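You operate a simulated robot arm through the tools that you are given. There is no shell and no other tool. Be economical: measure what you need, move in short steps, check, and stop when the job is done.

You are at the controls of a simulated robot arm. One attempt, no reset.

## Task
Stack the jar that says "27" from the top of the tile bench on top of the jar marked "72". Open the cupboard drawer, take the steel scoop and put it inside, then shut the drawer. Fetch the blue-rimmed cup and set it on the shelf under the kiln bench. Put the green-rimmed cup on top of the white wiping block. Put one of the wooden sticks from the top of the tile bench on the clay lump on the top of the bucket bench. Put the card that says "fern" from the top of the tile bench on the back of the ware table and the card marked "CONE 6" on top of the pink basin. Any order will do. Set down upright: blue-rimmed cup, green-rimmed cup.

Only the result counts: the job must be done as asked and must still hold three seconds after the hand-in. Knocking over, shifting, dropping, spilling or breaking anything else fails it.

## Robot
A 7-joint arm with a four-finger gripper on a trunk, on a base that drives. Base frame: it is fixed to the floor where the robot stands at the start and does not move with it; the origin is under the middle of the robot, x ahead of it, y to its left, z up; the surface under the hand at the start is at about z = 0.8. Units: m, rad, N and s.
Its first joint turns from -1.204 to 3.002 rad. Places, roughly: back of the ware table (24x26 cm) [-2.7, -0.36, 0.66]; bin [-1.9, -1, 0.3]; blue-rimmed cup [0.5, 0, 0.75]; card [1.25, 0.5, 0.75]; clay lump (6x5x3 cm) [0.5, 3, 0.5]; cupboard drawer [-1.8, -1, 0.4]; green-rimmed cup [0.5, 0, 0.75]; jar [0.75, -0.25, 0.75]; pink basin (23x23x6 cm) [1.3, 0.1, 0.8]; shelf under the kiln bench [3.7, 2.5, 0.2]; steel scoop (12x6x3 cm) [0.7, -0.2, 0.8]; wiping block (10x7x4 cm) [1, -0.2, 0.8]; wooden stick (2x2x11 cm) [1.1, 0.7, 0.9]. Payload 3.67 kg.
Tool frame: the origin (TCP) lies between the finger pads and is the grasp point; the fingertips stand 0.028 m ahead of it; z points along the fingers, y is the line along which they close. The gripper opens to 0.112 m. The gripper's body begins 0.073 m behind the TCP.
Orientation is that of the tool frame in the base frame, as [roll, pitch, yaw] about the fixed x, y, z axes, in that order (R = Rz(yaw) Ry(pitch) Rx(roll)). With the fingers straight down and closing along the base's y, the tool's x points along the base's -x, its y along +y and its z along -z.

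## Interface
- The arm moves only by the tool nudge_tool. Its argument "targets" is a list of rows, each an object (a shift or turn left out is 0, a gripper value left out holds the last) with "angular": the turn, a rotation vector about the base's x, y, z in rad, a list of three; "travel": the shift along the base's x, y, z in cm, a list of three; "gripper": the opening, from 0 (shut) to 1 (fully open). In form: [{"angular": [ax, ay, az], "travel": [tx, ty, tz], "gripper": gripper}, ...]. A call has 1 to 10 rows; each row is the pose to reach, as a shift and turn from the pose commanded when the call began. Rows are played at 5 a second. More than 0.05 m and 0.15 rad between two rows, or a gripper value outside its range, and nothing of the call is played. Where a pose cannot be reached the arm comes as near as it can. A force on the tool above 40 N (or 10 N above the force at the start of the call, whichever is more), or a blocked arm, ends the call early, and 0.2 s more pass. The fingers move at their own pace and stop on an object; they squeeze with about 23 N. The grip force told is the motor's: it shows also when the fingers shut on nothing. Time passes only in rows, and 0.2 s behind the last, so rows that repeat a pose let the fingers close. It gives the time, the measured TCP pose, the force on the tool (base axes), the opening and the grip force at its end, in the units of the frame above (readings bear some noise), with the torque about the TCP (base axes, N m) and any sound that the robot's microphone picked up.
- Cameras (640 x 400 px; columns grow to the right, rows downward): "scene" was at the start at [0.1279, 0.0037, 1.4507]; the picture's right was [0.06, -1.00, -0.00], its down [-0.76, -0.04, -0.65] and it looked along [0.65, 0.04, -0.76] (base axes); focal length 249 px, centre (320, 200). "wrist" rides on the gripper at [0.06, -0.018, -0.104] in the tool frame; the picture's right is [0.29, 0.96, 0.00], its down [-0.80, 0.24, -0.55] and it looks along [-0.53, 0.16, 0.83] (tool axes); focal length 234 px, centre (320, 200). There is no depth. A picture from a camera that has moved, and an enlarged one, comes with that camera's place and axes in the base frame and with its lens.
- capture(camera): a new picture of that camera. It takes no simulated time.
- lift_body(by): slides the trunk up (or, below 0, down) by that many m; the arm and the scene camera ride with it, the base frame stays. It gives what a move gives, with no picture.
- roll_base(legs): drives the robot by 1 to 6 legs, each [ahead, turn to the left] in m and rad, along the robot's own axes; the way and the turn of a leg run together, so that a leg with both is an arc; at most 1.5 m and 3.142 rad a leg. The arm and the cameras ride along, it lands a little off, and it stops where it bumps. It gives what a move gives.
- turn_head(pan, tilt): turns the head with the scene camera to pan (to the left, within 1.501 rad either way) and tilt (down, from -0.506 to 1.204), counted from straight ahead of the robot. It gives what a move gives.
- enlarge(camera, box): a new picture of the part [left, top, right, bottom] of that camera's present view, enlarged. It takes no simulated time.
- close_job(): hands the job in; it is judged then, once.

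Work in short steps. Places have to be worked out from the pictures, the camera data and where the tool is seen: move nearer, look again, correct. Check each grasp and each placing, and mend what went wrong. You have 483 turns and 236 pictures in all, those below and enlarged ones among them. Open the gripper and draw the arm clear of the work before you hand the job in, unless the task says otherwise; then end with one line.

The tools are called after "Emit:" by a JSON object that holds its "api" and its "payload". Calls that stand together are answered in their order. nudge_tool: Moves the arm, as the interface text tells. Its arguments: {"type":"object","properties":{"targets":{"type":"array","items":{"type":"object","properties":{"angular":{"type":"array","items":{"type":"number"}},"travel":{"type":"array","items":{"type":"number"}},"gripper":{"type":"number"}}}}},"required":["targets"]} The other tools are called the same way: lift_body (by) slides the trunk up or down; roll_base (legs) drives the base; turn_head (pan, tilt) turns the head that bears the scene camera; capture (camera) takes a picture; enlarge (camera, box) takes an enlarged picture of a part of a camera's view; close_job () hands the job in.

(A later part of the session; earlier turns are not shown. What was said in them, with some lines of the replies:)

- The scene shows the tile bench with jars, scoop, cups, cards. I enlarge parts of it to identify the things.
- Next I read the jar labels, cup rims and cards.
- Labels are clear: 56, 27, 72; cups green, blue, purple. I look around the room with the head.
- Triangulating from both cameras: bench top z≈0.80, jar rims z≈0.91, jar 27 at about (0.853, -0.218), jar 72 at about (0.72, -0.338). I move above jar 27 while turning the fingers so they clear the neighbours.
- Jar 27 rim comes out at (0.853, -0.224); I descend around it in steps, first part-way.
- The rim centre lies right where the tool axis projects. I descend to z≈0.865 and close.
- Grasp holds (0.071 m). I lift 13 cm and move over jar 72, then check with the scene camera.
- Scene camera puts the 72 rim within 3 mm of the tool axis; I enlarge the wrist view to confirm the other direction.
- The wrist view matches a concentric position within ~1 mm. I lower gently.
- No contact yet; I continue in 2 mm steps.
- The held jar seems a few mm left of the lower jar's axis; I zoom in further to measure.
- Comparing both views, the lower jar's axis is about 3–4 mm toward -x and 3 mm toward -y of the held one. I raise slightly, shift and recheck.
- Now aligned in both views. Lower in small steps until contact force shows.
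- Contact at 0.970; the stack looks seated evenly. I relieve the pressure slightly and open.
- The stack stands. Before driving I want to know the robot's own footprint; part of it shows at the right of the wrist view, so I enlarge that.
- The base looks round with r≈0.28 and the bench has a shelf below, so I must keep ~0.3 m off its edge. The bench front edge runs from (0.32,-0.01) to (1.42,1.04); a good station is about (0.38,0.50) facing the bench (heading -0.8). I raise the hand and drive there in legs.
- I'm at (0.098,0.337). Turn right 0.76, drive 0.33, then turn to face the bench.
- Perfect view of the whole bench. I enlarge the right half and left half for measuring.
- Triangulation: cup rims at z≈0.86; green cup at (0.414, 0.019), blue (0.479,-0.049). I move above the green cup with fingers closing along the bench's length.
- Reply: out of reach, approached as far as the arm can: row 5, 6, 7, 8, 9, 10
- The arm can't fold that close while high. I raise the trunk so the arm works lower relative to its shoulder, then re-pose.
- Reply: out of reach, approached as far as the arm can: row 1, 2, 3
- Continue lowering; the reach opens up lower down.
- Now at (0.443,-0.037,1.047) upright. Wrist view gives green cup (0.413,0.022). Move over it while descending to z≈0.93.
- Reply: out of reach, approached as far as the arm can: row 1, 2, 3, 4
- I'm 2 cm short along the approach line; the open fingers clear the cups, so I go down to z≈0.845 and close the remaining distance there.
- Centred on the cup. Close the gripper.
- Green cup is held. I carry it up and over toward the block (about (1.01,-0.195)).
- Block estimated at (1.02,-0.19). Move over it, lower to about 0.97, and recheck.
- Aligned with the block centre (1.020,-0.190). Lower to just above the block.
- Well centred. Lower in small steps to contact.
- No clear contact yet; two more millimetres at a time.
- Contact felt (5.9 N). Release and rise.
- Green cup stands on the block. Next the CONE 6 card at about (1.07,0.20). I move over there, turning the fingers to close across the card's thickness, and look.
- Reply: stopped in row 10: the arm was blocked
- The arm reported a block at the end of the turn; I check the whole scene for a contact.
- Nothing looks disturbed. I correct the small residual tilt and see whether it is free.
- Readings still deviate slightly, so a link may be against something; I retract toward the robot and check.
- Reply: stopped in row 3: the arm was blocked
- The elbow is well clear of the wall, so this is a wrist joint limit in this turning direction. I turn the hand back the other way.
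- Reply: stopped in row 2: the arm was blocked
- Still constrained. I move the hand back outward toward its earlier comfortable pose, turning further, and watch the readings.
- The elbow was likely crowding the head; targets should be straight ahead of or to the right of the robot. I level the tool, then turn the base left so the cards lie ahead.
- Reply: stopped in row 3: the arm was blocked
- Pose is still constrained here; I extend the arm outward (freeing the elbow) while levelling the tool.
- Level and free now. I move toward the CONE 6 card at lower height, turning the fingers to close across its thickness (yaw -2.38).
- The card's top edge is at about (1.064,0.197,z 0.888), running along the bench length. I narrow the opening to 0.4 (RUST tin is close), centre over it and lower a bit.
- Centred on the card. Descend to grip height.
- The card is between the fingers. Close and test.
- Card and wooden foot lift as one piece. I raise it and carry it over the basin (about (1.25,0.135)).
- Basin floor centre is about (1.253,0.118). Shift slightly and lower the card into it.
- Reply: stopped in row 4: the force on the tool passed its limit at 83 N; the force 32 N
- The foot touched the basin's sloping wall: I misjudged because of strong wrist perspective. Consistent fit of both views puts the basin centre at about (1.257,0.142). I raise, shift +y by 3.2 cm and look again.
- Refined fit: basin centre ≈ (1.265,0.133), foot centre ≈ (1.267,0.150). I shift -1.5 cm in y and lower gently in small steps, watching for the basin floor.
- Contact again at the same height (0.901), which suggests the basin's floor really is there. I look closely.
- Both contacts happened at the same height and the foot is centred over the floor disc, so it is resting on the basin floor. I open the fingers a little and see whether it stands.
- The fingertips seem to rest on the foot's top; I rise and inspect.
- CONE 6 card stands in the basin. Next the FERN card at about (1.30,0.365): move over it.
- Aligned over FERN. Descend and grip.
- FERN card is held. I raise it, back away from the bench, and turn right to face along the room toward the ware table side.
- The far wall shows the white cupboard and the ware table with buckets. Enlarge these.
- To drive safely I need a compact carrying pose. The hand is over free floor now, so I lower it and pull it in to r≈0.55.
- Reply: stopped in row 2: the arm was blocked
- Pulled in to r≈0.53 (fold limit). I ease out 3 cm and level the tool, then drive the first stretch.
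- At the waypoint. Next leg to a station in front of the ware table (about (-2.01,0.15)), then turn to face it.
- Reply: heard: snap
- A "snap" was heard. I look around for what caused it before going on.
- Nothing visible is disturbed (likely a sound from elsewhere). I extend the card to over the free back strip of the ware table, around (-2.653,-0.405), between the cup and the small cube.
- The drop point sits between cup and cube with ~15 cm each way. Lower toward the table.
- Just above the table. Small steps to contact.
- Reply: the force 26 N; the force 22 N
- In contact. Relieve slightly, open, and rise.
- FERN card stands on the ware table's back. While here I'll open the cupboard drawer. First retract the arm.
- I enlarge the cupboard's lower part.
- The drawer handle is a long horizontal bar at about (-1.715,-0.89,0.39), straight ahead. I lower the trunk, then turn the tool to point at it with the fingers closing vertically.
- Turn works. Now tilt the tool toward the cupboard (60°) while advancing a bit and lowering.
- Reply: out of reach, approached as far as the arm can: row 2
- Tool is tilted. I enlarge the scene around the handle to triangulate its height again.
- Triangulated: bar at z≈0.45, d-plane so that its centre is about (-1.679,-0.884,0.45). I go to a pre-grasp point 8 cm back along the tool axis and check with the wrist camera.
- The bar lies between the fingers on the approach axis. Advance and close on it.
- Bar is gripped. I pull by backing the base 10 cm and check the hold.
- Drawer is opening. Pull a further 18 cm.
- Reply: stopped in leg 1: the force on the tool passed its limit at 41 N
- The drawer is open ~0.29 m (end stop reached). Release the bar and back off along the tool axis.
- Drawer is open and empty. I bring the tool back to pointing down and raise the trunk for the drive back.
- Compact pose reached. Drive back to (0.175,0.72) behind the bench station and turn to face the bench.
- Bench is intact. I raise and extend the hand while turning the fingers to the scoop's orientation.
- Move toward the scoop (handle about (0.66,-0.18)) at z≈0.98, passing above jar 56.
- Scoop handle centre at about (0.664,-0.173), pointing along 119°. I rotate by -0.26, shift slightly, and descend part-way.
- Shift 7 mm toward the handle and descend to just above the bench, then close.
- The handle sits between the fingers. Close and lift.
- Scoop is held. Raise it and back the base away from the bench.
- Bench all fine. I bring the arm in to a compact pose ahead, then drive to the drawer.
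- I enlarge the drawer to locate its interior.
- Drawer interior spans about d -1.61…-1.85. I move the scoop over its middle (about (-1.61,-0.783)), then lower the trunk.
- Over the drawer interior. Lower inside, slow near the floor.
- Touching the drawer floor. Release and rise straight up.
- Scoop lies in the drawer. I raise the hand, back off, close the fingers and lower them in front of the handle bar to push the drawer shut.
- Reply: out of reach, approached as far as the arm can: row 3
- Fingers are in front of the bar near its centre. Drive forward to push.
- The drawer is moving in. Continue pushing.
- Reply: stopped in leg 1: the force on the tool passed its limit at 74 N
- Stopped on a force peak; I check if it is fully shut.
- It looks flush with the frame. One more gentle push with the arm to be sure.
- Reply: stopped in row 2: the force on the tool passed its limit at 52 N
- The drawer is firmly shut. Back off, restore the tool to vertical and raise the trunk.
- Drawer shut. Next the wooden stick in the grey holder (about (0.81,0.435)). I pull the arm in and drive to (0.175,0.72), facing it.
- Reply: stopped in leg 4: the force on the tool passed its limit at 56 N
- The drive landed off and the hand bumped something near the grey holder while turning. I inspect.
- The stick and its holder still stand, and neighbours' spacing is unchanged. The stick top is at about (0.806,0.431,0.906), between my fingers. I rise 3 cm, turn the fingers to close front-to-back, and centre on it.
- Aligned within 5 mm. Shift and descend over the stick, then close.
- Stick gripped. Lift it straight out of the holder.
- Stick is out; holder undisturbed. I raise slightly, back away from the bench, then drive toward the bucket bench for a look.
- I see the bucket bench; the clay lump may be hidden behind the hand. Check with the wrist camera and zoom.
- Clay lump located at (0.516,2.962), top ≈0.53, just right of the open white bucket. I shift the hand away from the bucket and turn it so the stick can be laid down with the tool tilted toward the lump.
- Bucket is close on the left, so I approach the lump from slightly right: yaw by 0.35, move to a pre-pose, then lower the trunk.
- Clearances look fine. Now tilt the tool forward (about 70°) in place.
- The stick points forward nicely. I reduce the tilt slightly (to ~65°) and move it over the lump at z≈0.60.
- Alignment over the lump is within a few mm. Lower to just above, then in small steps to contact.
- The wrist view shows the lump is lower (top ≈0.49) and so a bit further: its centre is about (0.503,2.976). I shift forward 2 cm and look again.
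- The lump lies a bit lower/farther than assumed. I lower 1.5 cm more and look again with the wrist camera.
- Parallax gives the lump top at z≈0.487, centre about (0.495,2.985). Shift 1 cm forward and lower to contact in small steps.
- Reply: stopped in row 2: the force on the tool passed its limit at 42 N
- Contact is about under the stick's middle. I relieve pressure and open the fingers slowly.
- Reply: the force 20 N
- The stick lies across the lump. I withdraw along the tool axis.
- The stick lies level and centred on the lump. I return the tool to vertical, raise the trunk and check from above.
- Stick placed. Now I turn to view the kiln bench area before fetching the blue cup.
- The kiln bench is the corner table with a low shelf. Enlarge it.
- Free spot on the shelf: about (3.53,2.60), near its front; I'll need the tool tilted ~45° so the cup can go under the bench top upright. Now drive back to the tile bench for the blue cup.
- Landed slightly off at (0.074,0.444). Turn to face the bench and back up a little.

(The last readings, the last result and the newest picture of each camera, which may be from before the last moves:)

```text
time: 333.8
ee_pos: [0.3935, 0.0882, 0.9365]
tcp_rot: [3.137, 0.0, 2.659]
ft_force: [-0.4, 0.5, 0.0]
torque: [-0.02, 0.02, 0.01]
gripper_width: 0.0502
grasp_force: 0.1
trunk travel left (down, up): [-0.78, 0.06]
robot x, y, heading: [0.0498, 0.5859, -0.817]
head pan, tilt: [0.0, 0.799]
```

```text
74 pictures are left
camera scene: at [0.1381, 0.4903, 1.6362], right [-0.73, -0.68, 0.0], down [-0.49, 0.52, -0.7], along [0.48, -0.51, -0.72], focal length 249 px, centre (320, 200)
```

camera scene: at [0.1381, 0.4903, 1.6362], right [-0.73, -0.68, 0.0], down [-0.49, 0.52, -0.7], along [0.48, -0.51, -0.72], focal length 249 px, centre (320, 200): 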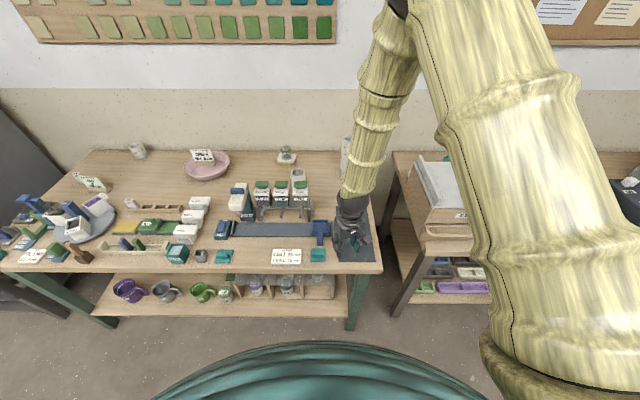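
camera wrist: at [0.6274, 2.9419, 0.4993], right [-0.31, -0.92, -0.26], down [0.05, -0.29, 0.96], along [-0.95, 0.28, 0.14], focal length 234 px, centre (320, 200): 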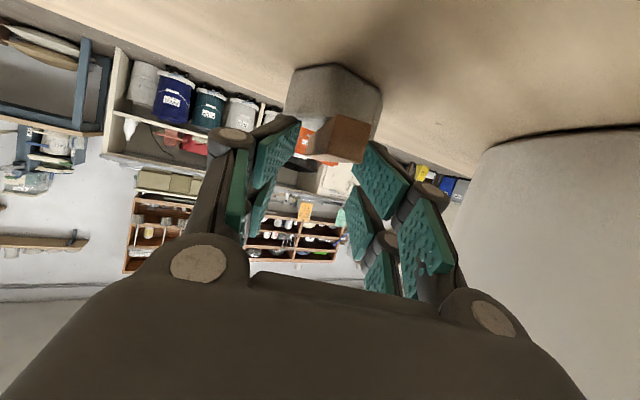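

I turn the fingers to the approach direction, then tilt the tool 45° toward the blue cup and go to a pre-grasp point in front of and above it.

Emit:
{"api": "nudge_tool", "payload": {"targets": [{"angular": [0, 0, -0.11], "gripper": 0.8}, {"angular": [0, 0, -0.22]}, {"angular": [0, 0, -0.326]}]}}

Emit:
{"api": "nudge_tool", "payload": {"targets": [{"travel": [0.7, -1.5, 0], "angular": [-0.0946, -0.0903, 0]}, {"travel": [1.4, -3, 0], "angular": [-0.189, -0.181, 0]}, {"travel": [2.1, -4.5, 0], "angular": [-0.284, -0.271, 0]}, {"travel": [2.8, -6, -1], "angular": [-0.378, -0.361, 0]}, {"travel": [3.5, -7.5, -2], "angular": [-0.473, -0.4515, 0]}, {"travel": [4.15, -9.1, -3.7], "angular": [-0.5676, -0.5417, 0]}]}}

Emit:
{"api": "capture", "payload": {"camera": "wrist"}}

Emit:
{"api": "enlarge", "payload": {"camera": "scene", "box": [290, 180, 410, 280]}}

```text
time: 334.6
ee_pos: [0.3933, 0.088, 0.9366]
tcp_rot: [3.136, -0.001, 2.335]
ft_force: [0.2, 0.2, -0.2]
torque: [0.0, 0.0, 0.01]
gripper_width: 0.0895
grasp_force: 0.2
trunk travel left (down, up): [-0.78, 0.06]
robot x, y, heading: [0.0487, 0.5894, -0.821]
head pan, tilt: [0.0, 0.799]
```

```text
time: 336.0
ee_pos: [0.4346, -0.0028, 0.8984]
tcp_rot: [3.14, 0.787, 2.338]
ft_force: [0.0, 0.7, 0.6]
torque: [0.01, 0.0, 0.01]
gripper_width: 0.0895
grasp_force: 0.0
trunk travel left (down, up): [-0.78, 0.06]
robot x, y, heading: [0.0501, 0.5837, -0.817]
head pan, tilt: [0.0, 0.799]
```

```text
73 pictures are left
camera wrist: at [0.3408, 0.0686, 0.9312], right [0.55, 0.81, -0.2], down [0.29, 0.04, 0.96], along [0.78, -0.58, -0.21], focal length 234 px, centre (320, 200)
```

wrist: 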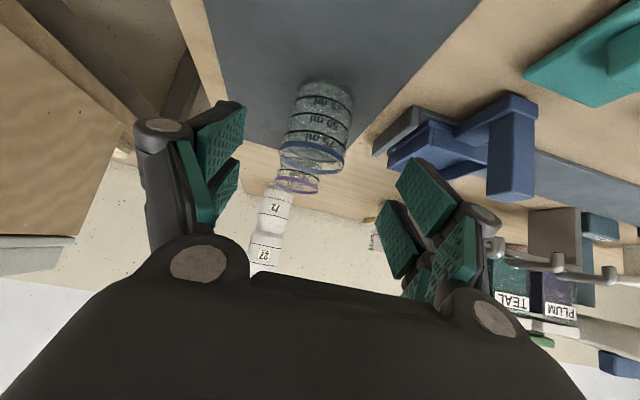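

```text
4.00 times, centred on (350, 230) of scene
camera zoom: at [0.1392, 0.4885, 1.636], right [-0.73, -0.68, 0.0], down [-0.49, 0.52, -0.7], along [0.48, -0.51, -0.72], focal length 996 px, centre (200, 80)
```

zoom: 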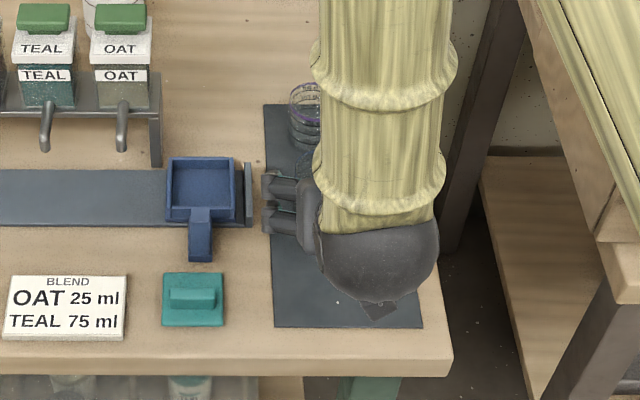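

Cup centre is about (0.486,-0.057) on the approach axis. Advance with the fingers around it and close.

Emit:
{"api": "nudge_tool", "payload": {"targets": [{"travel": [1.7, -1.8, -2]}, {"travel": [3.4, -3.6, -4]}, {"travel": [4.8, -5.1, -5.6]}]}}

Emit:
{"api": "capture", "payload": {"camera": "wrist"}}

```text
time: 336.8
ee_pos: [0.4844, -0.0531, 0.8451]
tcp_rot: [3.139, 0.782, 2.34]
ft_force: [0.3, 0.5, -0.5]
torque: [0.02, -0.01, -0.03]
gripper_width: 0.0895
grasp_force: 0.1
trunk travel left (down, up): [-0.78, 0.06]
robot x, y, heading: [0.0497, 0.586, -0.821]
head pan, tilt: [0.0, 0.799]
```

```text
71 pictures are left
camera wrist: at [0.3901, 0.0193, 0.877], right [0.55, 0.81, -0.2], down [0.29, 0.04, 0.96], along [0.78, -0.58, -0.22], focal length 234 px, centre (320, 200)
```

wrist: 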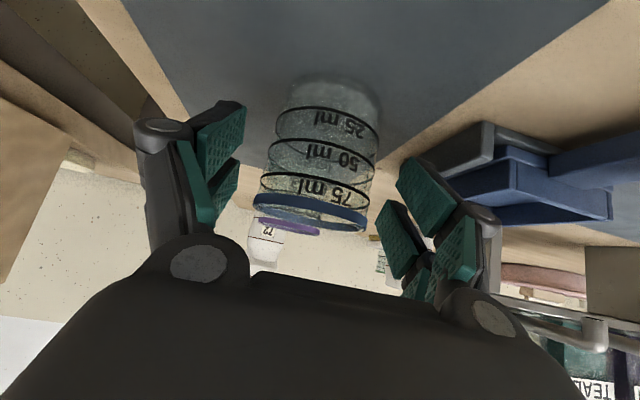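

Centred. Lower 5 mm and close gently.

Emit:
{"api": "nudge_tool", "payload": {"targets": [{"travel": [0, 0, -0.5]}, {"travel": [0, 0, -0.5], "gripper": 0.4}, {"travel": [0, 0, -0.5], "gripper": 0}, {"travel": [0, 0, -0.5]}, {"travel": [0, 0, -0.5]}]}}

Emit:
{"api": "nudge_tool", "payload": {"targets": [{"travel": [0, 0, 2]}, {"travel": [0, 0, 5]}, {"travel": [0, 0, 8]}]}}

Emit:
{"api": "capture", "payload": {"camera": "wrist"}}

Emit:
{"api": "enlarge", "payload": {"camera": "scene", "box": [290, 160, 410, 280]}}

```text
time: 338.0
ee_pos: [0.4836, -0.0536, 0.8404]
tcp_rot: [3.139, 0.783, 2.335]
ft_force: [0.2, -0.9, 0.2]
torque: [0.01, -0.02, -0.03]
gripper_width: 0.05
grasp_force: 23.3
trunk travel left (down, up): [-0.78, 0.06]
robot x, y, heading: [0.0496, 0.5914, -0.82]
head pan, tilt: [0.0, 0.799]
```

```text
time: 338.8
ee_pos: [0.4821, -0.0528, 0.9191]
tcp_rot: [3.14, 0.782, 2.34]
ft_force: [-0.1, -0.5, 0.5]
torque: [-0.04, 0.0, 0.0]
gripper_width: 0.05
grasp_force: 23.0
trunk travel left (down, up): [-0.78, 0.06]
robot x, y, heading: [0.0502, 0.5854, -0.823]
head pan, tilt: [0.0, 0.799]
```

```text
70 pictures are left
camera wrist: at [0.3879, 0.0193, 0.9514], right [0.55, 0.81, -0.2], down [0.29, 0.04, 0.96], along [0.78, -0.58, -0.21], focal length 234 px, centre (320, 200)
```

wrist: 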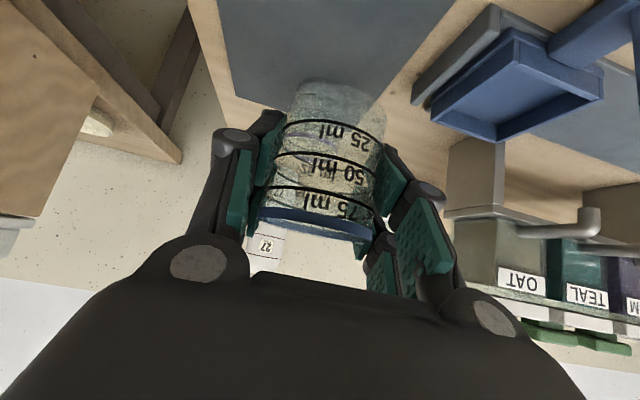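

```text
3.33 times, centred on (350, 220) of scene
camera zoom: at [0.1375, 0.4913, 1.6361], right [-0.73, -0.68, 0.0], down [-0.49, 0.52, -0.7], along [0.48, -0.51, -0.72], focal length 830 px, centre (220, 133)
```

zoom: 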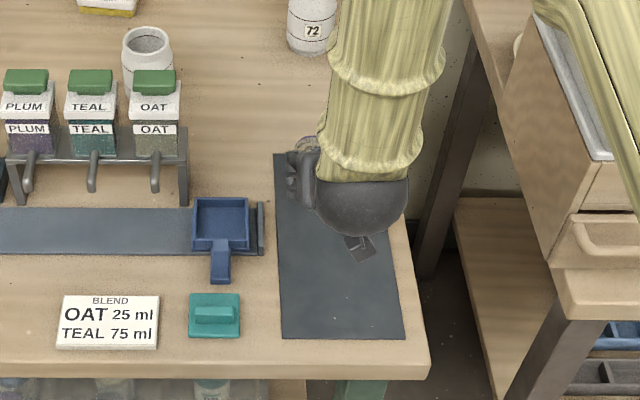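

Blue cup is held upright. Back away from the bench, pull the arm in, and look toward the route.

Emit:
{"api": "roll_base", "payload": {"legs": [[-0.3, 0]]}}

Emit:
{"api": "nudge_tool", "payload": {"targets": [{"travel": [-2.2, 2.4, 0]}, {"travel": [-4.4, 4.8, 0]}, {"travel": [-6.6, 7.2, 0]}]}}

Emit:
{"api": "capture", "payload": {"camera": "wrist"}}

```text
time: 340.9
ee_pos: [0.2757, 0.1642, 0.9195]
tcp_rot: [3.139, 0.785, 2.337]
ft_force: [-0.5, 0.8, -0.7]
torque: [0.0, -0.03, 0.0]
gripper_width: 0.0499
grasp_force: 22.8
trunk travel left (down, up): [-0.78, 0.06]
robot x, y, heading: [-0.1524, 0.8043, -0.82]
head pan, tilt: [0.0, 0.799]
```

```text
time: 341.7
ee_pos: [0.2093, 0.2375, 0.9192]
tcp_rot: [3.139, 0.785, 2.335]
ft_force: [-0.2, -0.1, -0.7]
torque: [-0.01, 0.02, 0.0]
gripper_width: 0.0498
grasp_force: 23.1
trunk travel left (down, up): [-0.78, 0.06]
robot x, y, heading: [-0.1551, 0.8038, -0.82]
head pan, tilt: [0.0, 0.799]
```

```text
68 pictures are left
camera wrist: at [0.1157, 0.3088, 0.9518], right [0.55, 0.81, -0.2], down [0.29, 0.04, 0.96], along [0.78, -0.58, -0.21], focal length 234 px, centre (320, 200)
```

wrist: 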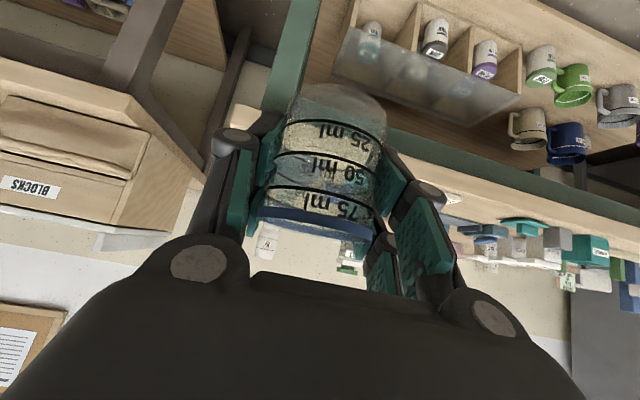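

Turn and drive along the room toward the kiln bench, in stages with corrections.

Emit:
{"api": "roll_base", "payload": {"legs": [[0, 1.469], [1.2, 0], [1.2, 0]]}}

Emit:
{"api": "turn_head", "payload": {"pan": -0.3, "tilt": 0.5}}

Emit:
{"api": "capture", "payload": {"camera": "scene"}}

```text
time: 357.1
ee_pos: [2.369, 2.5746, 0.9201]
tcp_rot: [3.139, 0.782, -2.473]
ft_force: [-0.9, 1.0, 0.5]
torque: [-0.04, 0.0, -0.02]
gripper_width: 0.0498
grasp_force: 23.3
trunk travel left (down, up): [-0.78, 0.06]
robot x, y, heading: [1.7627, 2.2639, 0.655]
head pan, tilt: [0.0, 0.799]
```

```text
time: 357.9
ee_pos: [2.3678, 2.5742, 0.9191]
tcp_rot: [3.139, 0.784, -2.473]
ft_force: [0.3, 0.1, -0.4]
torque: [-0.03, 0.02, 0.01]
gripper_width: 0.0501
grasp_force: 23.3
trunk travel left (down, up): [-0.78, 0.06]
robot x, y, heading: [1.7671, 2.2643, 0.652]
head pan, tilt: [-0.3, 0.499]
```

```text
67 pictures are left
camera scene: at [1.8931, 2.3264, 1.662], right [0.35, -0.94, 0.0], down [-0.45, -0.17, -0.88], along [0.82, 0.3, -0.48], focal length 249 px, centre (320, 200)
```

scene: 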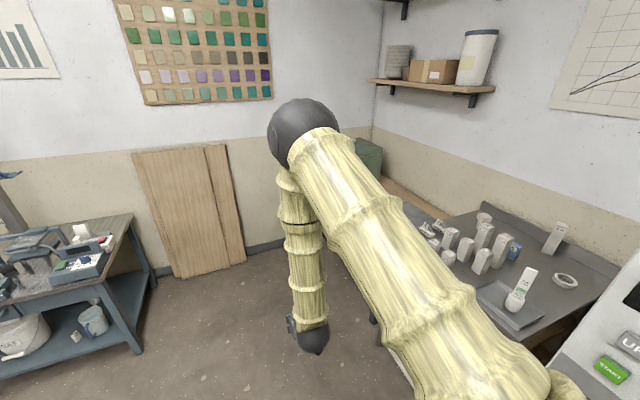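

Correct and drive the last 1.2 m, then turn to face the kiln bench shelf.

Emit:
{"api": "roll_base", "payload": {"legs": [[1.18, 0], [0, -1.46]]}}

Emit:
{"api": "turn_head", "payload": {"pan": 0.1, "tilt": 0.85}}

Emit:
{"api": "capture", "payload": {"camera": "scene"}}

Emit:
{"api": "capture", "payload": {"camera": "wrist"}}

```text
time: 367.5
ee_pos: [3.0924, 2.4318, 0.9196]
tcp_rot: [3.139, 0.784, 2.37]
ft_force: [-0.2, 0.1, -0.5]
torque: [0.0, -0.01, -0.02]
gripper_width: 0.0501
grasp_force: 23.1
trunk travel left (down, up): [-0.78, 0.06]
robot x, y, heading: [2.7103, 2.9877, -0.79]
head pan, tilt: [-0.3, 0.499]
```

```text
time: 368.3
ee_pos: [3.0937, 2.4329, 0.9196]
tcp_rot: [3.14, 0.785, 2.368]
ft_force: [0.3, -0.3, 0.9]
torque: [0.01, 0.02, 0.0]
gripper_width: 0.05
grasp_force: 22.9
trunk travel left (down, up): [-0.78, 0.06]
robot x, y, heading: [2.7046, 2.9858, -0.79]
head pan, tilt: [0.099, 0.85]
```

```text
66 pictures are left
camera scene: at [2.8053, 2.9025, 1.6321], right [-0.64, -0.77, 0.0], down [-0.58, 0.48, -0.66], along [0.51, -0.42, -0.75], focal length 249 px, centre (320, 200)
```

scene: 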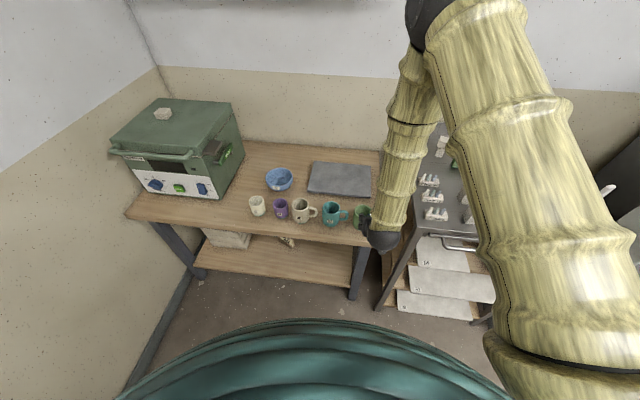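

```text
65 pictures are left
camera wrist: at [2.9969, 2.5011, 0.9516], right [0.52, 0.83, -0.2], down [0.29, 0.05, 0.96], along [0.8, -0.56, -0.21], focal length 234 px, centre (320, 200)
```

wrist: 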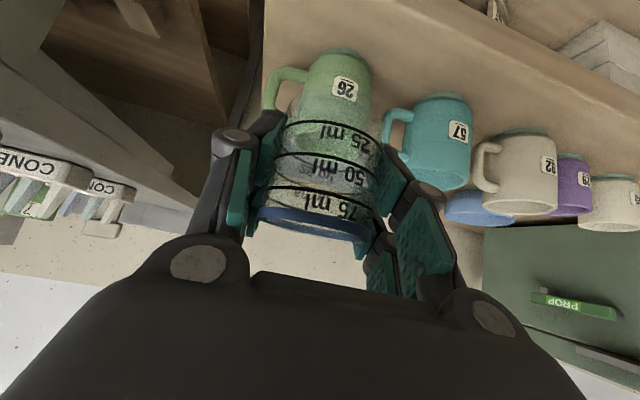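

The mugs on the bench top are close ahead; I back up 12 cm first, then examine the shelf.

Emit:
{"api": "roll_base", "payload": {"legs": [[-0.12, 0]]}}

Emit:
{"api": "enlarge", "payload": {"camera": "scene", "box": [160, 180, 400, 320]}}

```text
time: 369.6
ee_pos: [3.0059, 2.5183, 0.9195]
tcp_rot: [3.14, 0.786, 2.366]
ft_force: [0.0, 0.2, -0.5]
torque: [0.02, -0.01, 0.02]
gripper_width: 0.05
grasp_force: 23.0
trunk travel left (down, up): [-0.78, 0.06]
robot x, y, heading: [2.6221, 3.0739, -0.791]
head pan, tilt: [0.099, 0.85]
```

```text
2.67 times, centred on (280, 250) of scene
camera zoom: at [2.7186, 2.9893, 1.6321], right [-0.64, -0.77, 0.0], down [-0.58, 0.48, -0.66], along [0.51, -0.42, -0.75], focal length 664 px, centre (427, 67)
```

zoom: 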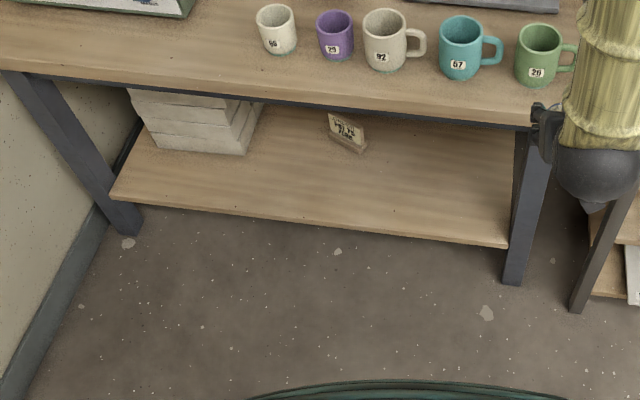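

Shelf top z≈0.2; I choose the free spot (3.46,2.525). I shift the hand sideways to line up, then lower the trunk so the cup is at shelf height in front of the bench.

Emit:
{"api": "nudge_tool", "payload": {"targets": [{"travel": [3, 2.9, 0]}, {"travel": [6, 5.7, 0]}, {"travel": [9, 8.6, 0]}, {"travel": [12, 11.5, 0]}, {"travel": [15, 14.3, 0]}, {"travel": [18, 17, 0]}]}}

Emit:
{"api": "lift_body", "payload": {"by": -0.58}}

Emit:
{"api": "capture", "payload": {"camera": "wrist"}}

Emit:
{"api": "capture", "payload": {"camera": "scene"}}

```text
time: 371.0
ee_pos: [3.1863, 2.6872, 0.9193]
tcp_rot: [-3.142, 0.784, 2.369]
ft_force: [0.3, 0.2, -0.3]
torque: [-0.02, 0.01, -0.03]
gripper_width: 0.0499
grasp_force: 23.2
trunk travel left (down, up): [-0.78, 0.06]
robot x, y, heading: [2.6244, 3.0747, -0.79]
head pan, tilt: [0.099, 0.85]
```

```text
refused: -0.58 is not a number from -0.4 to 0.4
```

```text
63 pictures are left
camera wrist: at [3.0899, 2.7562, 0.9509], right [0.52, 0.83, -0.2], down [0.29, 0.05, 0.96], along [0.8, -0.56, -0.21], focal length 234 px, centre (320, 200)
```

wrist: 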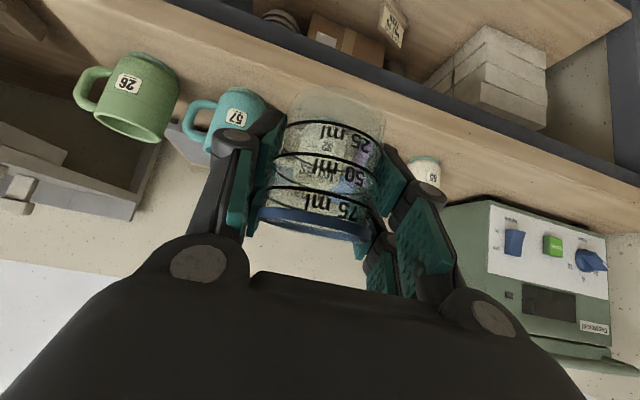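

```text
62 pictures are left
camera scene: at [2.7208, 2.9902, 1.6321], right [-0.64, -0.77, 0.0], down [-0.58, 0.48, -0.66], along [0.51, -0.42, -0.75], focal length 249 px, centre (320, 200)
```

scene: 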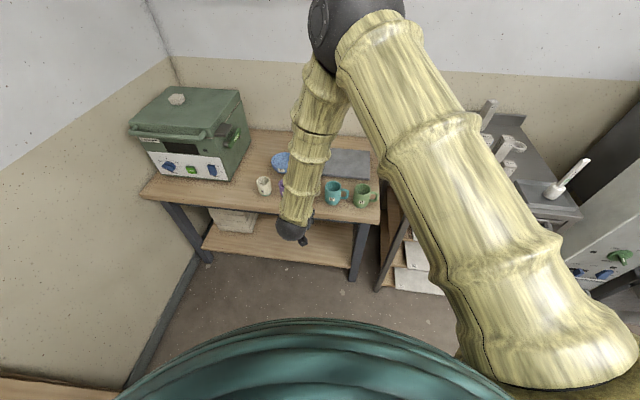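

Lift steps are limited to 0.4; I lower in two steps.

Emit:
{"api": "lift_body", "payload": {"by": -0.3}}

Emit:
{"api": "lift_body", "payload": {"by": -0.28}}

Emit:
{"api": "capture", "payload": {"camera": "wrist"}}

Emit:
{"api": "capture", "payload": {"camera": "scene"}}

```text
time: 374.0
ee_pos: [3.1849, 2.6852, 0.6194]
tcp_rot: [3.14, 0.783, 2.367]
ft_force: [-0.2, 0.2, 0.0]
torque: [0.03, 0.02, 0.01]
gripper_width: 0.0499
grasp_force: 22.5
trunk travel left (down, up): [-0.48, 0.36]
robot x, y, heading: [2.6221, 3.0755, -0.79]
head pan, tilt: [0.099, 0.85]
```

```text
time: 376.8
ee_pos: [3.1842, 2.6862, 0.34]
tcp_rot: [3.139, 0.786, 2.366]
ft_force: [-0.5, 0.0, 0.1]
torque: [0.02, 0.01, -0.04]
gripper_width: 0.05
grasp_force: 22.9
trunk travel left (down, up): [-0.2, 0.64]
robot x, y, heading: [2.6208, 3.0763, -0.791]
head pan, tilt: [0.099, 0.85]
```

```text
61 pictures are left
camera wrist: at [3.0889, 2.7553, 0.3711], right [0.52, 0.83, -0.2], down [0.29, 0.05, 0.96], along [0.8, -0.56, -0.21], focal length 234 px, centre (320, 200)
```

wrist: 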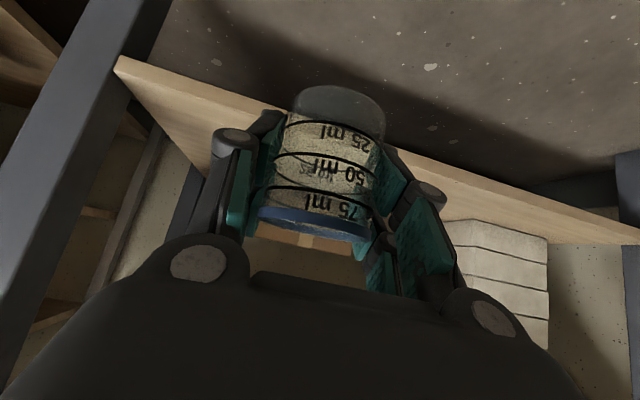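

```text
60 pictures are left
camera scene: at [2.7195, 2.989, 1.0521], right [-0.64, -0.77, 0.0], down [-0.58, 0.48, -0.66], along [0.51, -0.42, -0.75], focal length 249 px, centre (320, 200)
```

scene: 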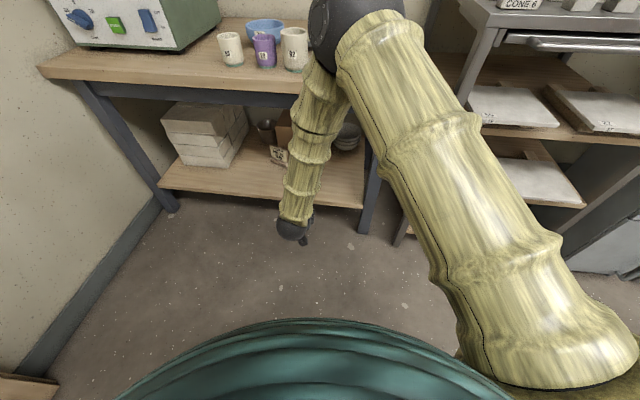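

All clear: I move the base 8 cm forward, then extend the arm under the bench top toward the spot, cup bottom at ~0.26.

Emit:
{"api": "roll_base", "payload": {"legs": [[0.08, 0]]}}

Emit:
{"api": "nudge_tool", "payload": {"targets": [{"travel": [3.2, -1.5, -1]}, {"travel": [6.4, -3, -2]}, {"travel": [9.6, -4.5, -3]}, {"travel": [12.8, -6, -4]}]}}

Emit:
{"api": "capture", "payload": {"camera": "wrist"}}

Emit:
{"api": "capture", "payload": {"camera": "scene"}}

```text
time: 377.9
ee_pos: [3.2431, 2.6281, 0.3404]
tcp_rot: [3.14, 0.785, 2.367]
ft_force: [0.0, -0.4, 0.4]
torque: [-0.01, 0.02, 0.01]
gripper_width: 0.0499
grasp_force: 23.2
trunk travel left (down, up): [-0.2, 0.64]
robot x, y, heading: [2.6823, 3.0165, -0.788]
head pan, tilt: [0.099, 0.85]
```

```text
time: 378.9
ee_pos: [3.3709, 2.5676, 0.2996]
tcp_rot: [3.14, 0.784, 2.368]
ft_force: [-0.3, -0.7, 0.0]
torque: [-0.01, 0.03, -0.01]
gripper_width: 0.0499
grasp_force: 22.8
trunk travel left (down, up): [-0.2, 0.64]
robot x, y, heading: [2.6787, 3.0182, -0.79]
head pan, tilt: [0.099, 0.85]
```

```text
59 pictures are left
camera wrist: at [3.2749, 2.6362, 0.3317], right [0.52, 0.83, -0.2], down [0.29, 0.05, 0.96], along [0.8, -0.56, -0.22], focal length 234 px, centre (320, 200)
```

wrist: 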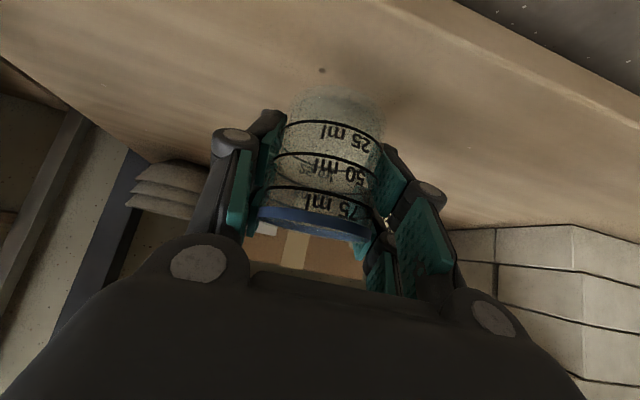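

```text
58 pictures are left
camera scene: at [2.7771, 2.9307, 1.0521], right [-0.64, -0.77, 0.0], down [-0.58, 0.48, -0.66], along [0.51, -0.42, -0.75], focal length 249 px, centre (320, 200)
```

scene: 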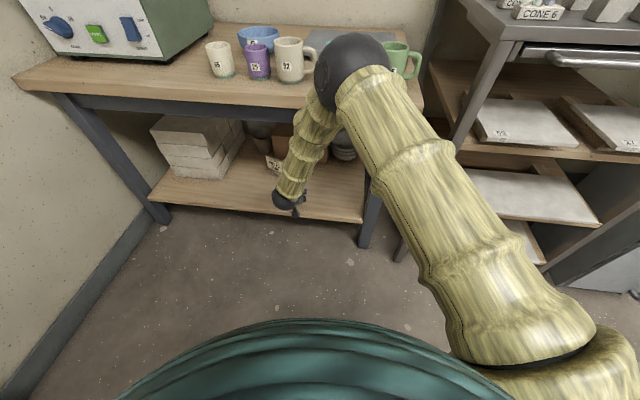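

Clear. Advance the last 9 cm inward.

Emit:
{"api": "nudge_tool", "payload": {"targets": [{"travel": [2.8, -1.5, 0]}, {"travel": [5.6, -3, 0]}, {"travel": [8.4, -4.4, -0.5]}, {"travel": [8.4, -4.4, -2.5]}]}}

Emit:
{"api": "capture", "payload": {"camera": "wrist"}}

Emit:
{"api": "enlarge", "payload": {"camera": "scene", "box": [140, 60, 420, 260]}}

```text
time: 379.9
ee_pos: [3.4543, 2.5224, 0.2741]
tcp_rot: [3.139, 0.782, 2.366]
ft_force: [0.0, -0.4, 0.6]
torque: [0.01, 0.01, 0.01]
gripper_width: 0.0499
grasp_force: 22.8
trunk travel left (down, up): [-0.2, 0.64]
robot x, y, heading: [2.6818, 3.0152, -0.789]
head pan, tilt: [0.099, 0.85]
```

```text
57 pictures are left
camera wrist: at [3.3586, 2.5922, 0.3061], right [0.52, 0.83, -0.2], down [0.29, 0.05, 0.96], along [0.8, -0.56, -0.21], focal length 234 px, centre (320, 200)
```

wrist: 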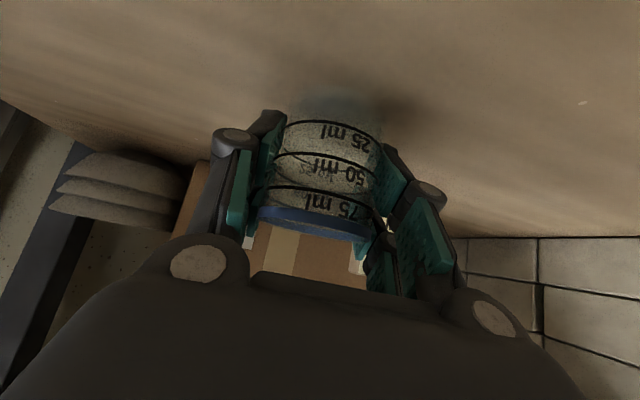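

```text
2.00 times, centred on (280, 160) of scene
camera zoom: at [2.7772, 2.9307, 1.0521], right [-0.64, -0.77, 0.0], down [-0.58, 0.48, -0.66], along [0.51, -0.42, -0.75], focal length 498 px, centre (400, 280)
```

zoom: 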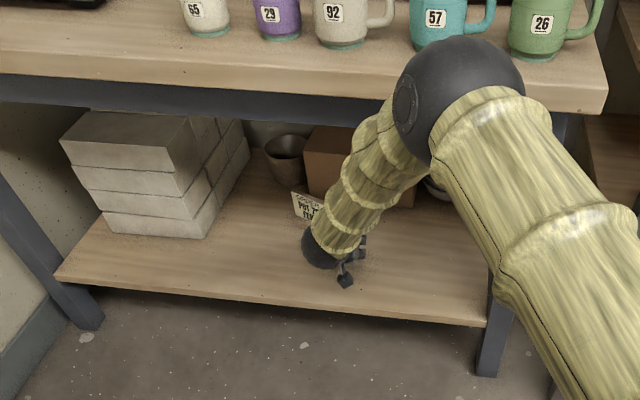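

Well over the shelf. Lower to contact in small steps.

Emit:
{"api": "nudge_tool", "payload": {"targets": [{"travel": [0, 0, -1]}, {"travel": [0, 0, -2]}, {"travel": [0, 0, -2.6]}]}}

Emit:
{"api": "nudge_tool", "payload": {"targets": [{"travel": [0, 0, -0.3]}, {"travel": [0, 0, -0.6]}]}}

Emit:
{"api": "nudge_tool", "payload": {"targets": [{"travel": [0, 0, -0.3]}, {"travel": [0, 0, -0.6]}]}}

```text
time: 380.7
ee_pos: [3.4568, 2.5219, 0.2567]
tcp_rot: [3.138, 0.793, 2.364]
ft_force: [-4.0, 3.3, 22.5]
torque: [0.05, 0.48, -0.18]
gripper_width: 0.0496
grasp_force: 22.9
trunk travel left (down, up): [-0.2, 0.64]
robot x, y, heading: [2.6847, 3.0143, -0.793]
head pan, tilt: [0.099, 0.85]
stopped in row 3: the force on the tool passed its limit at 45 N (the readings are from after the stop); the commanded pose is now the measured one
```

```text
time: 381.1
ee_pos: [3.4577, 2.5213, 0.257]
tcp_rot: [3.138, 0.797, 2.365]
ft_force: [-3.4, 4.0, 21.2]
torque: [0.12, 0.47, -0.16]
gripper_width: 0.0499
grasp_force: 23.0
trunk travel left (down, up): [-0.2, 0.64]
robot x, y, heading: [2.6798, 3.0146, -0.792]
head pan, tilt: [0.099, 0.85]
stopped in row 1: the force on the tool passed its limit at 44 N (the readings are from after the stop); the commanded pose is now the measured one
```

```text
time: 381.6
ee_pos: [3.4599, 2.5194, 0.2565]
tcp_rot: [3.136, 0.802, 2.363]
ft_force: [-2.2, 2.3, 19.9]
torque: [0.14, 0.46, -0.11]
gripper_width: 0.05
grasp_force: 23.1
trunk travel left (down, up): [-0.2, 0.64]
robot x, y, heading: [2.6789, 3.0172, -0.789]
head pan, tilt: [0.099, 0.85]
stopped in row 2: the force on the tool passed its limit at 45 N (the readings are from after the stop); the commanded pose is now the measured one
```

Contact with the shelf at 0.2565. I relieve the pressure and open slowly.

Emit:
{"api": "nudge_tool", "payload": {"targets": [{"travel": [0, 0, 0.25], "angular": [0.012, 0.012, 0]}, {"travel": [0, 0, 0.25], "angular": [0.012, 0.012, 0]}]}}

Emit:
{"api": "capture", "payload": {"camera": "wrist"}}

```text
time: 382.1
ee_pos: [3.4586, 2.5197, 0.2567]
tcp_rot: [3.137, 0.783, 2.364]
ft_force: [5.3, -1.9, 13.0]
torque: [-0.36, -0.04, 0.14]
gripper_width: 0.0497
grasp_force: 23.5
trunk travel left (down, up): [-0.2, 0.64]
robot x, y, heading: [2.682, 3.0139, -0.788]
head pan, tilt: [0.099, 0.85]
```

```text
55 pictures are left
camera wrist: at [3.3625, 2.5897, 0.2883], right [0.53, 0.83, -0.2], down [0.29, 0.05, 0.96], along [0.8, -0.56, -0.22], focal length 234 px, centre (320, 200)
```

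wrist: 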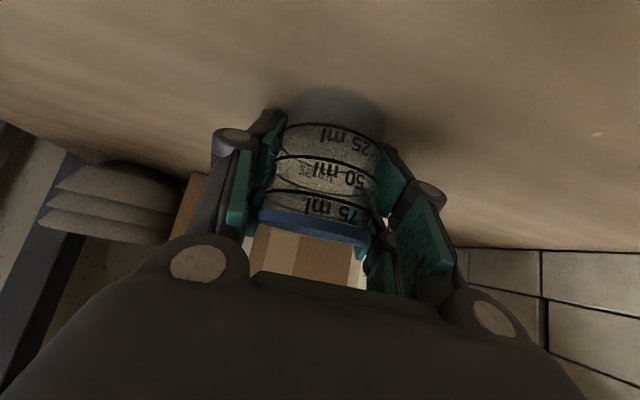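

Emit:
{"api": "nudge_tool", "payload": {"targets": [{"gripper": 0.5}, {"gripper": 0.55}, {"gripper": 0.65}, {"gripper": 0.8}, {"gripper": 0.8}]}}

Emit:
{"api": "capture", "payload": {"camera": "wrist"}}

```text
time: 383.4
ee_pos: [3.4576, 2.5216, 0.2554]
tcp_rot: [3.139, 0.78, 2.364]
ft_force: [-0.1, -0.5, 1.2]
torque: [0.0, -0.04, -0.02]
gripper_width: 0.0895
grasp_force: 0.0
trunk travel left (down, up): [-0.2, 0.64]
robot x, y, heading: [2.679, 3.0139, -0.792]
head pan, tilt: [0.099, 0.85]
```

```text
54 pictures are left
camera wrist: at [3.3623, 2.5904, 0.2872], right [0.52, 0.83, -0.2], down [0.29, 0.05, 0.95], along [0.8, -0.56, -0.22], focal length 234 px, centre (320, 200)
```

wrist: 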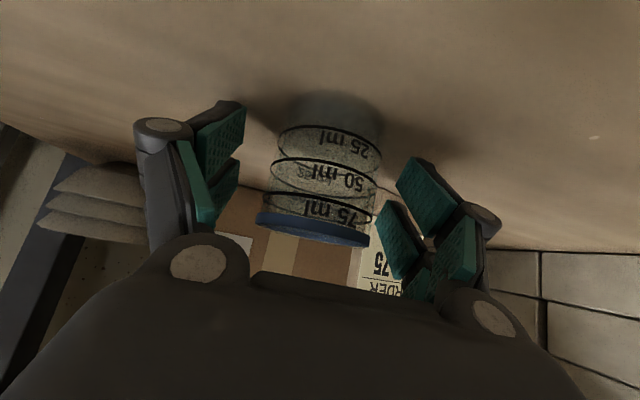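

The cup stands upright on the shelf. Withdraw along the tool axis, then straight back out from under the bench.

Emit:
{"api": "nudge_tool", "payload": {"targets": [{"travel": [-1.3, 1.4, 1.2]}, {"travel": [-2.7, 2.8, 2.6]}, {"travel": [-4.5, 4.6, 4]}, {"travel": [-7, 6.6, 5]}, {"travel": [-10, 8.5, 5]}, {"travel": [-13.5, 10.5, 5]}, {"travel": [-17, 12.5, 5]}, {"travel": [-20.5, 14.5, 5]}]}}

Emit:
{"api": "capture", "payload": {"camera": "wrist"}}

Emit:
{"api": "enlarge", "payload": {"camera": "scene", "box": [140, 60, 420, 260]}}

```text
time: 385.1
ee_pos: [3.2527, 2.6682, 0.3058]
tcp_rot: [3.14, 0.779, 2.364]
ft_force: [-0.1, -0.5, -0.4]
torque: [0.03, 0.01, 0.0]
gripper_width: 0.0897
grasp_force: 0.0
trunk travel left (down, up): [-0.2, 0.64]
robot x, y, heading: [2.6824, 3.0164, -0.795]
head pan, tilt: [0.099, 0.85]
```

```text
53 pictures are left
camera wrist: at [3.1566, 2.7366, 0.3377], right [0.52, 0.83, -0.2], down [0.29, 0.05, 0.96], along [0.8, -0.56, -0.22], focal length 234 px, centre (320, 200)
```

wrist: 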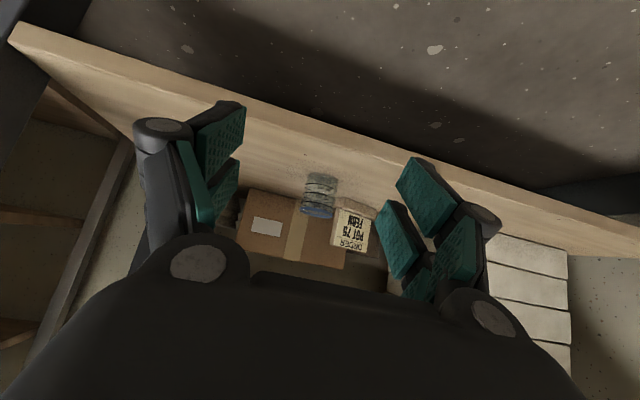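

```text
2.00 times, centred on (280, 160) of scene
camera zoom: at [2.7772, 2.9307, 1.0521], right [-0.64, -0.77, 0.0], down [-0.58, 0.48, -0.66], along [0.51, -0.42, -0.75], focal length 498 px, centre (400, 280)
```

zoom: 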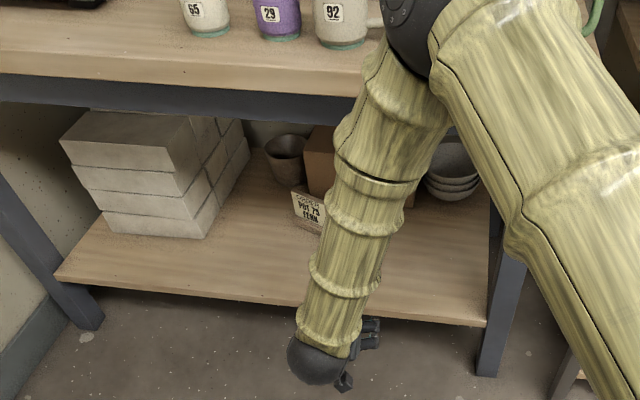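

The blue cup stands upright on the shelf. I back the robot clear of the bench and take one last look.

Emit:
{"api": "roll_base", "payload": {"legs": [[-0.35, 0]]}}

Emit:
{"api": "turn_head", "payload": {"pan": 0.2, "tilt": 0.5}}

Emit:
{"api": "capture", "payload": {"camera": "scene"}}

Emit:
{"api": "capture", "payload": {"camera": "wrist"}}

```text
time: 387.4
ee_pos: [3.0043, 2.915, 0.3046]
tcp_rot: [3.139, 0.781, 2.359]
ft_force: [0.5, 0.5, 0.4]
torque: [-0.02, -0.02, -0.02]
gripper_width: 0.0898
grasp_force: 0.1
trunk travel left (down, up): [-0.2, 0.64]
robot x, y, heading: [2.4362, 3.2679, -0.787]
head pan, tilt: [0.099, 0.85]
```

```text
time: 388.2
ee_pos: [3.0048, 2.9153, 0.3062]
tcp_rot: [3.139, 0.78, 2.359]
ft_force: [-0.1, 0.7, 0.3]
torque: [0.03, 0.01, 0.0]
gripper_width: 0.0895
grasp_force: 0.0
trunk travel left (down, up): [-0.2, 0.64]
robot x, y, heading: [2.4334, 3.2637, -0.795]
head pan, tilt: [0.201, 0.499]
```

```text
51 pictures are left
camera scene: at [2.5454, 3.1797, 1.082], right [-0.56, -0.83, 0.0], down [-0.4, 0.27, -0.88], along [0.73, -0.49, -0.48], focal length 249 px, centre (320, 200)
```

scene: 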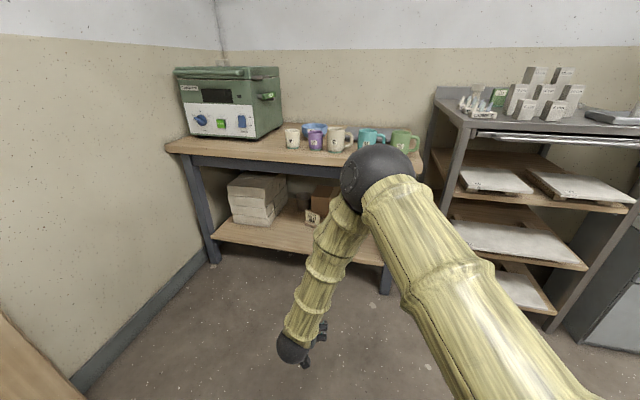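

```text
50 pictures are left
camera wrist: at [2.9092, 2.9848, 0.3376], right [0.53, 0.83, -0.2], down [0.29, 0.04, 0.96], along [0.8, -0.56, -0.22], focal length 234 px, centre (320, 200)
```

wrist: 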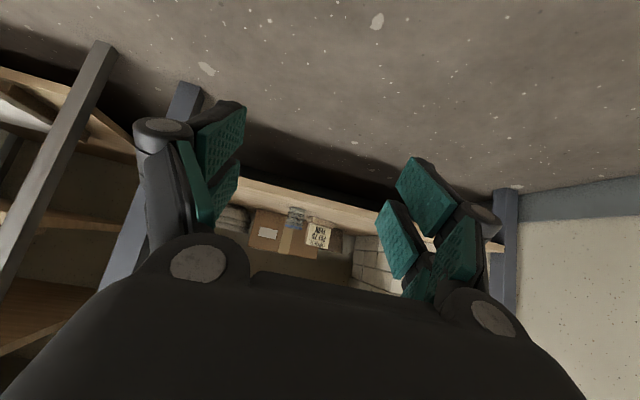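

The gripper is open, the arm is clear, and every item was seen in its place after it was set down. I hand the job in.

Emit:
{"api": "close_job", "payload": {}}

```text
The job is handed in.
```

I handed the job in with every part of it done; no verdict came back. During the run a turn of the base bumped the grey stick holder (it still stands and looked unmoved), the CONE 6 card landed hard in the basin once before I set it down, and I heard a "snap" I could not trace.
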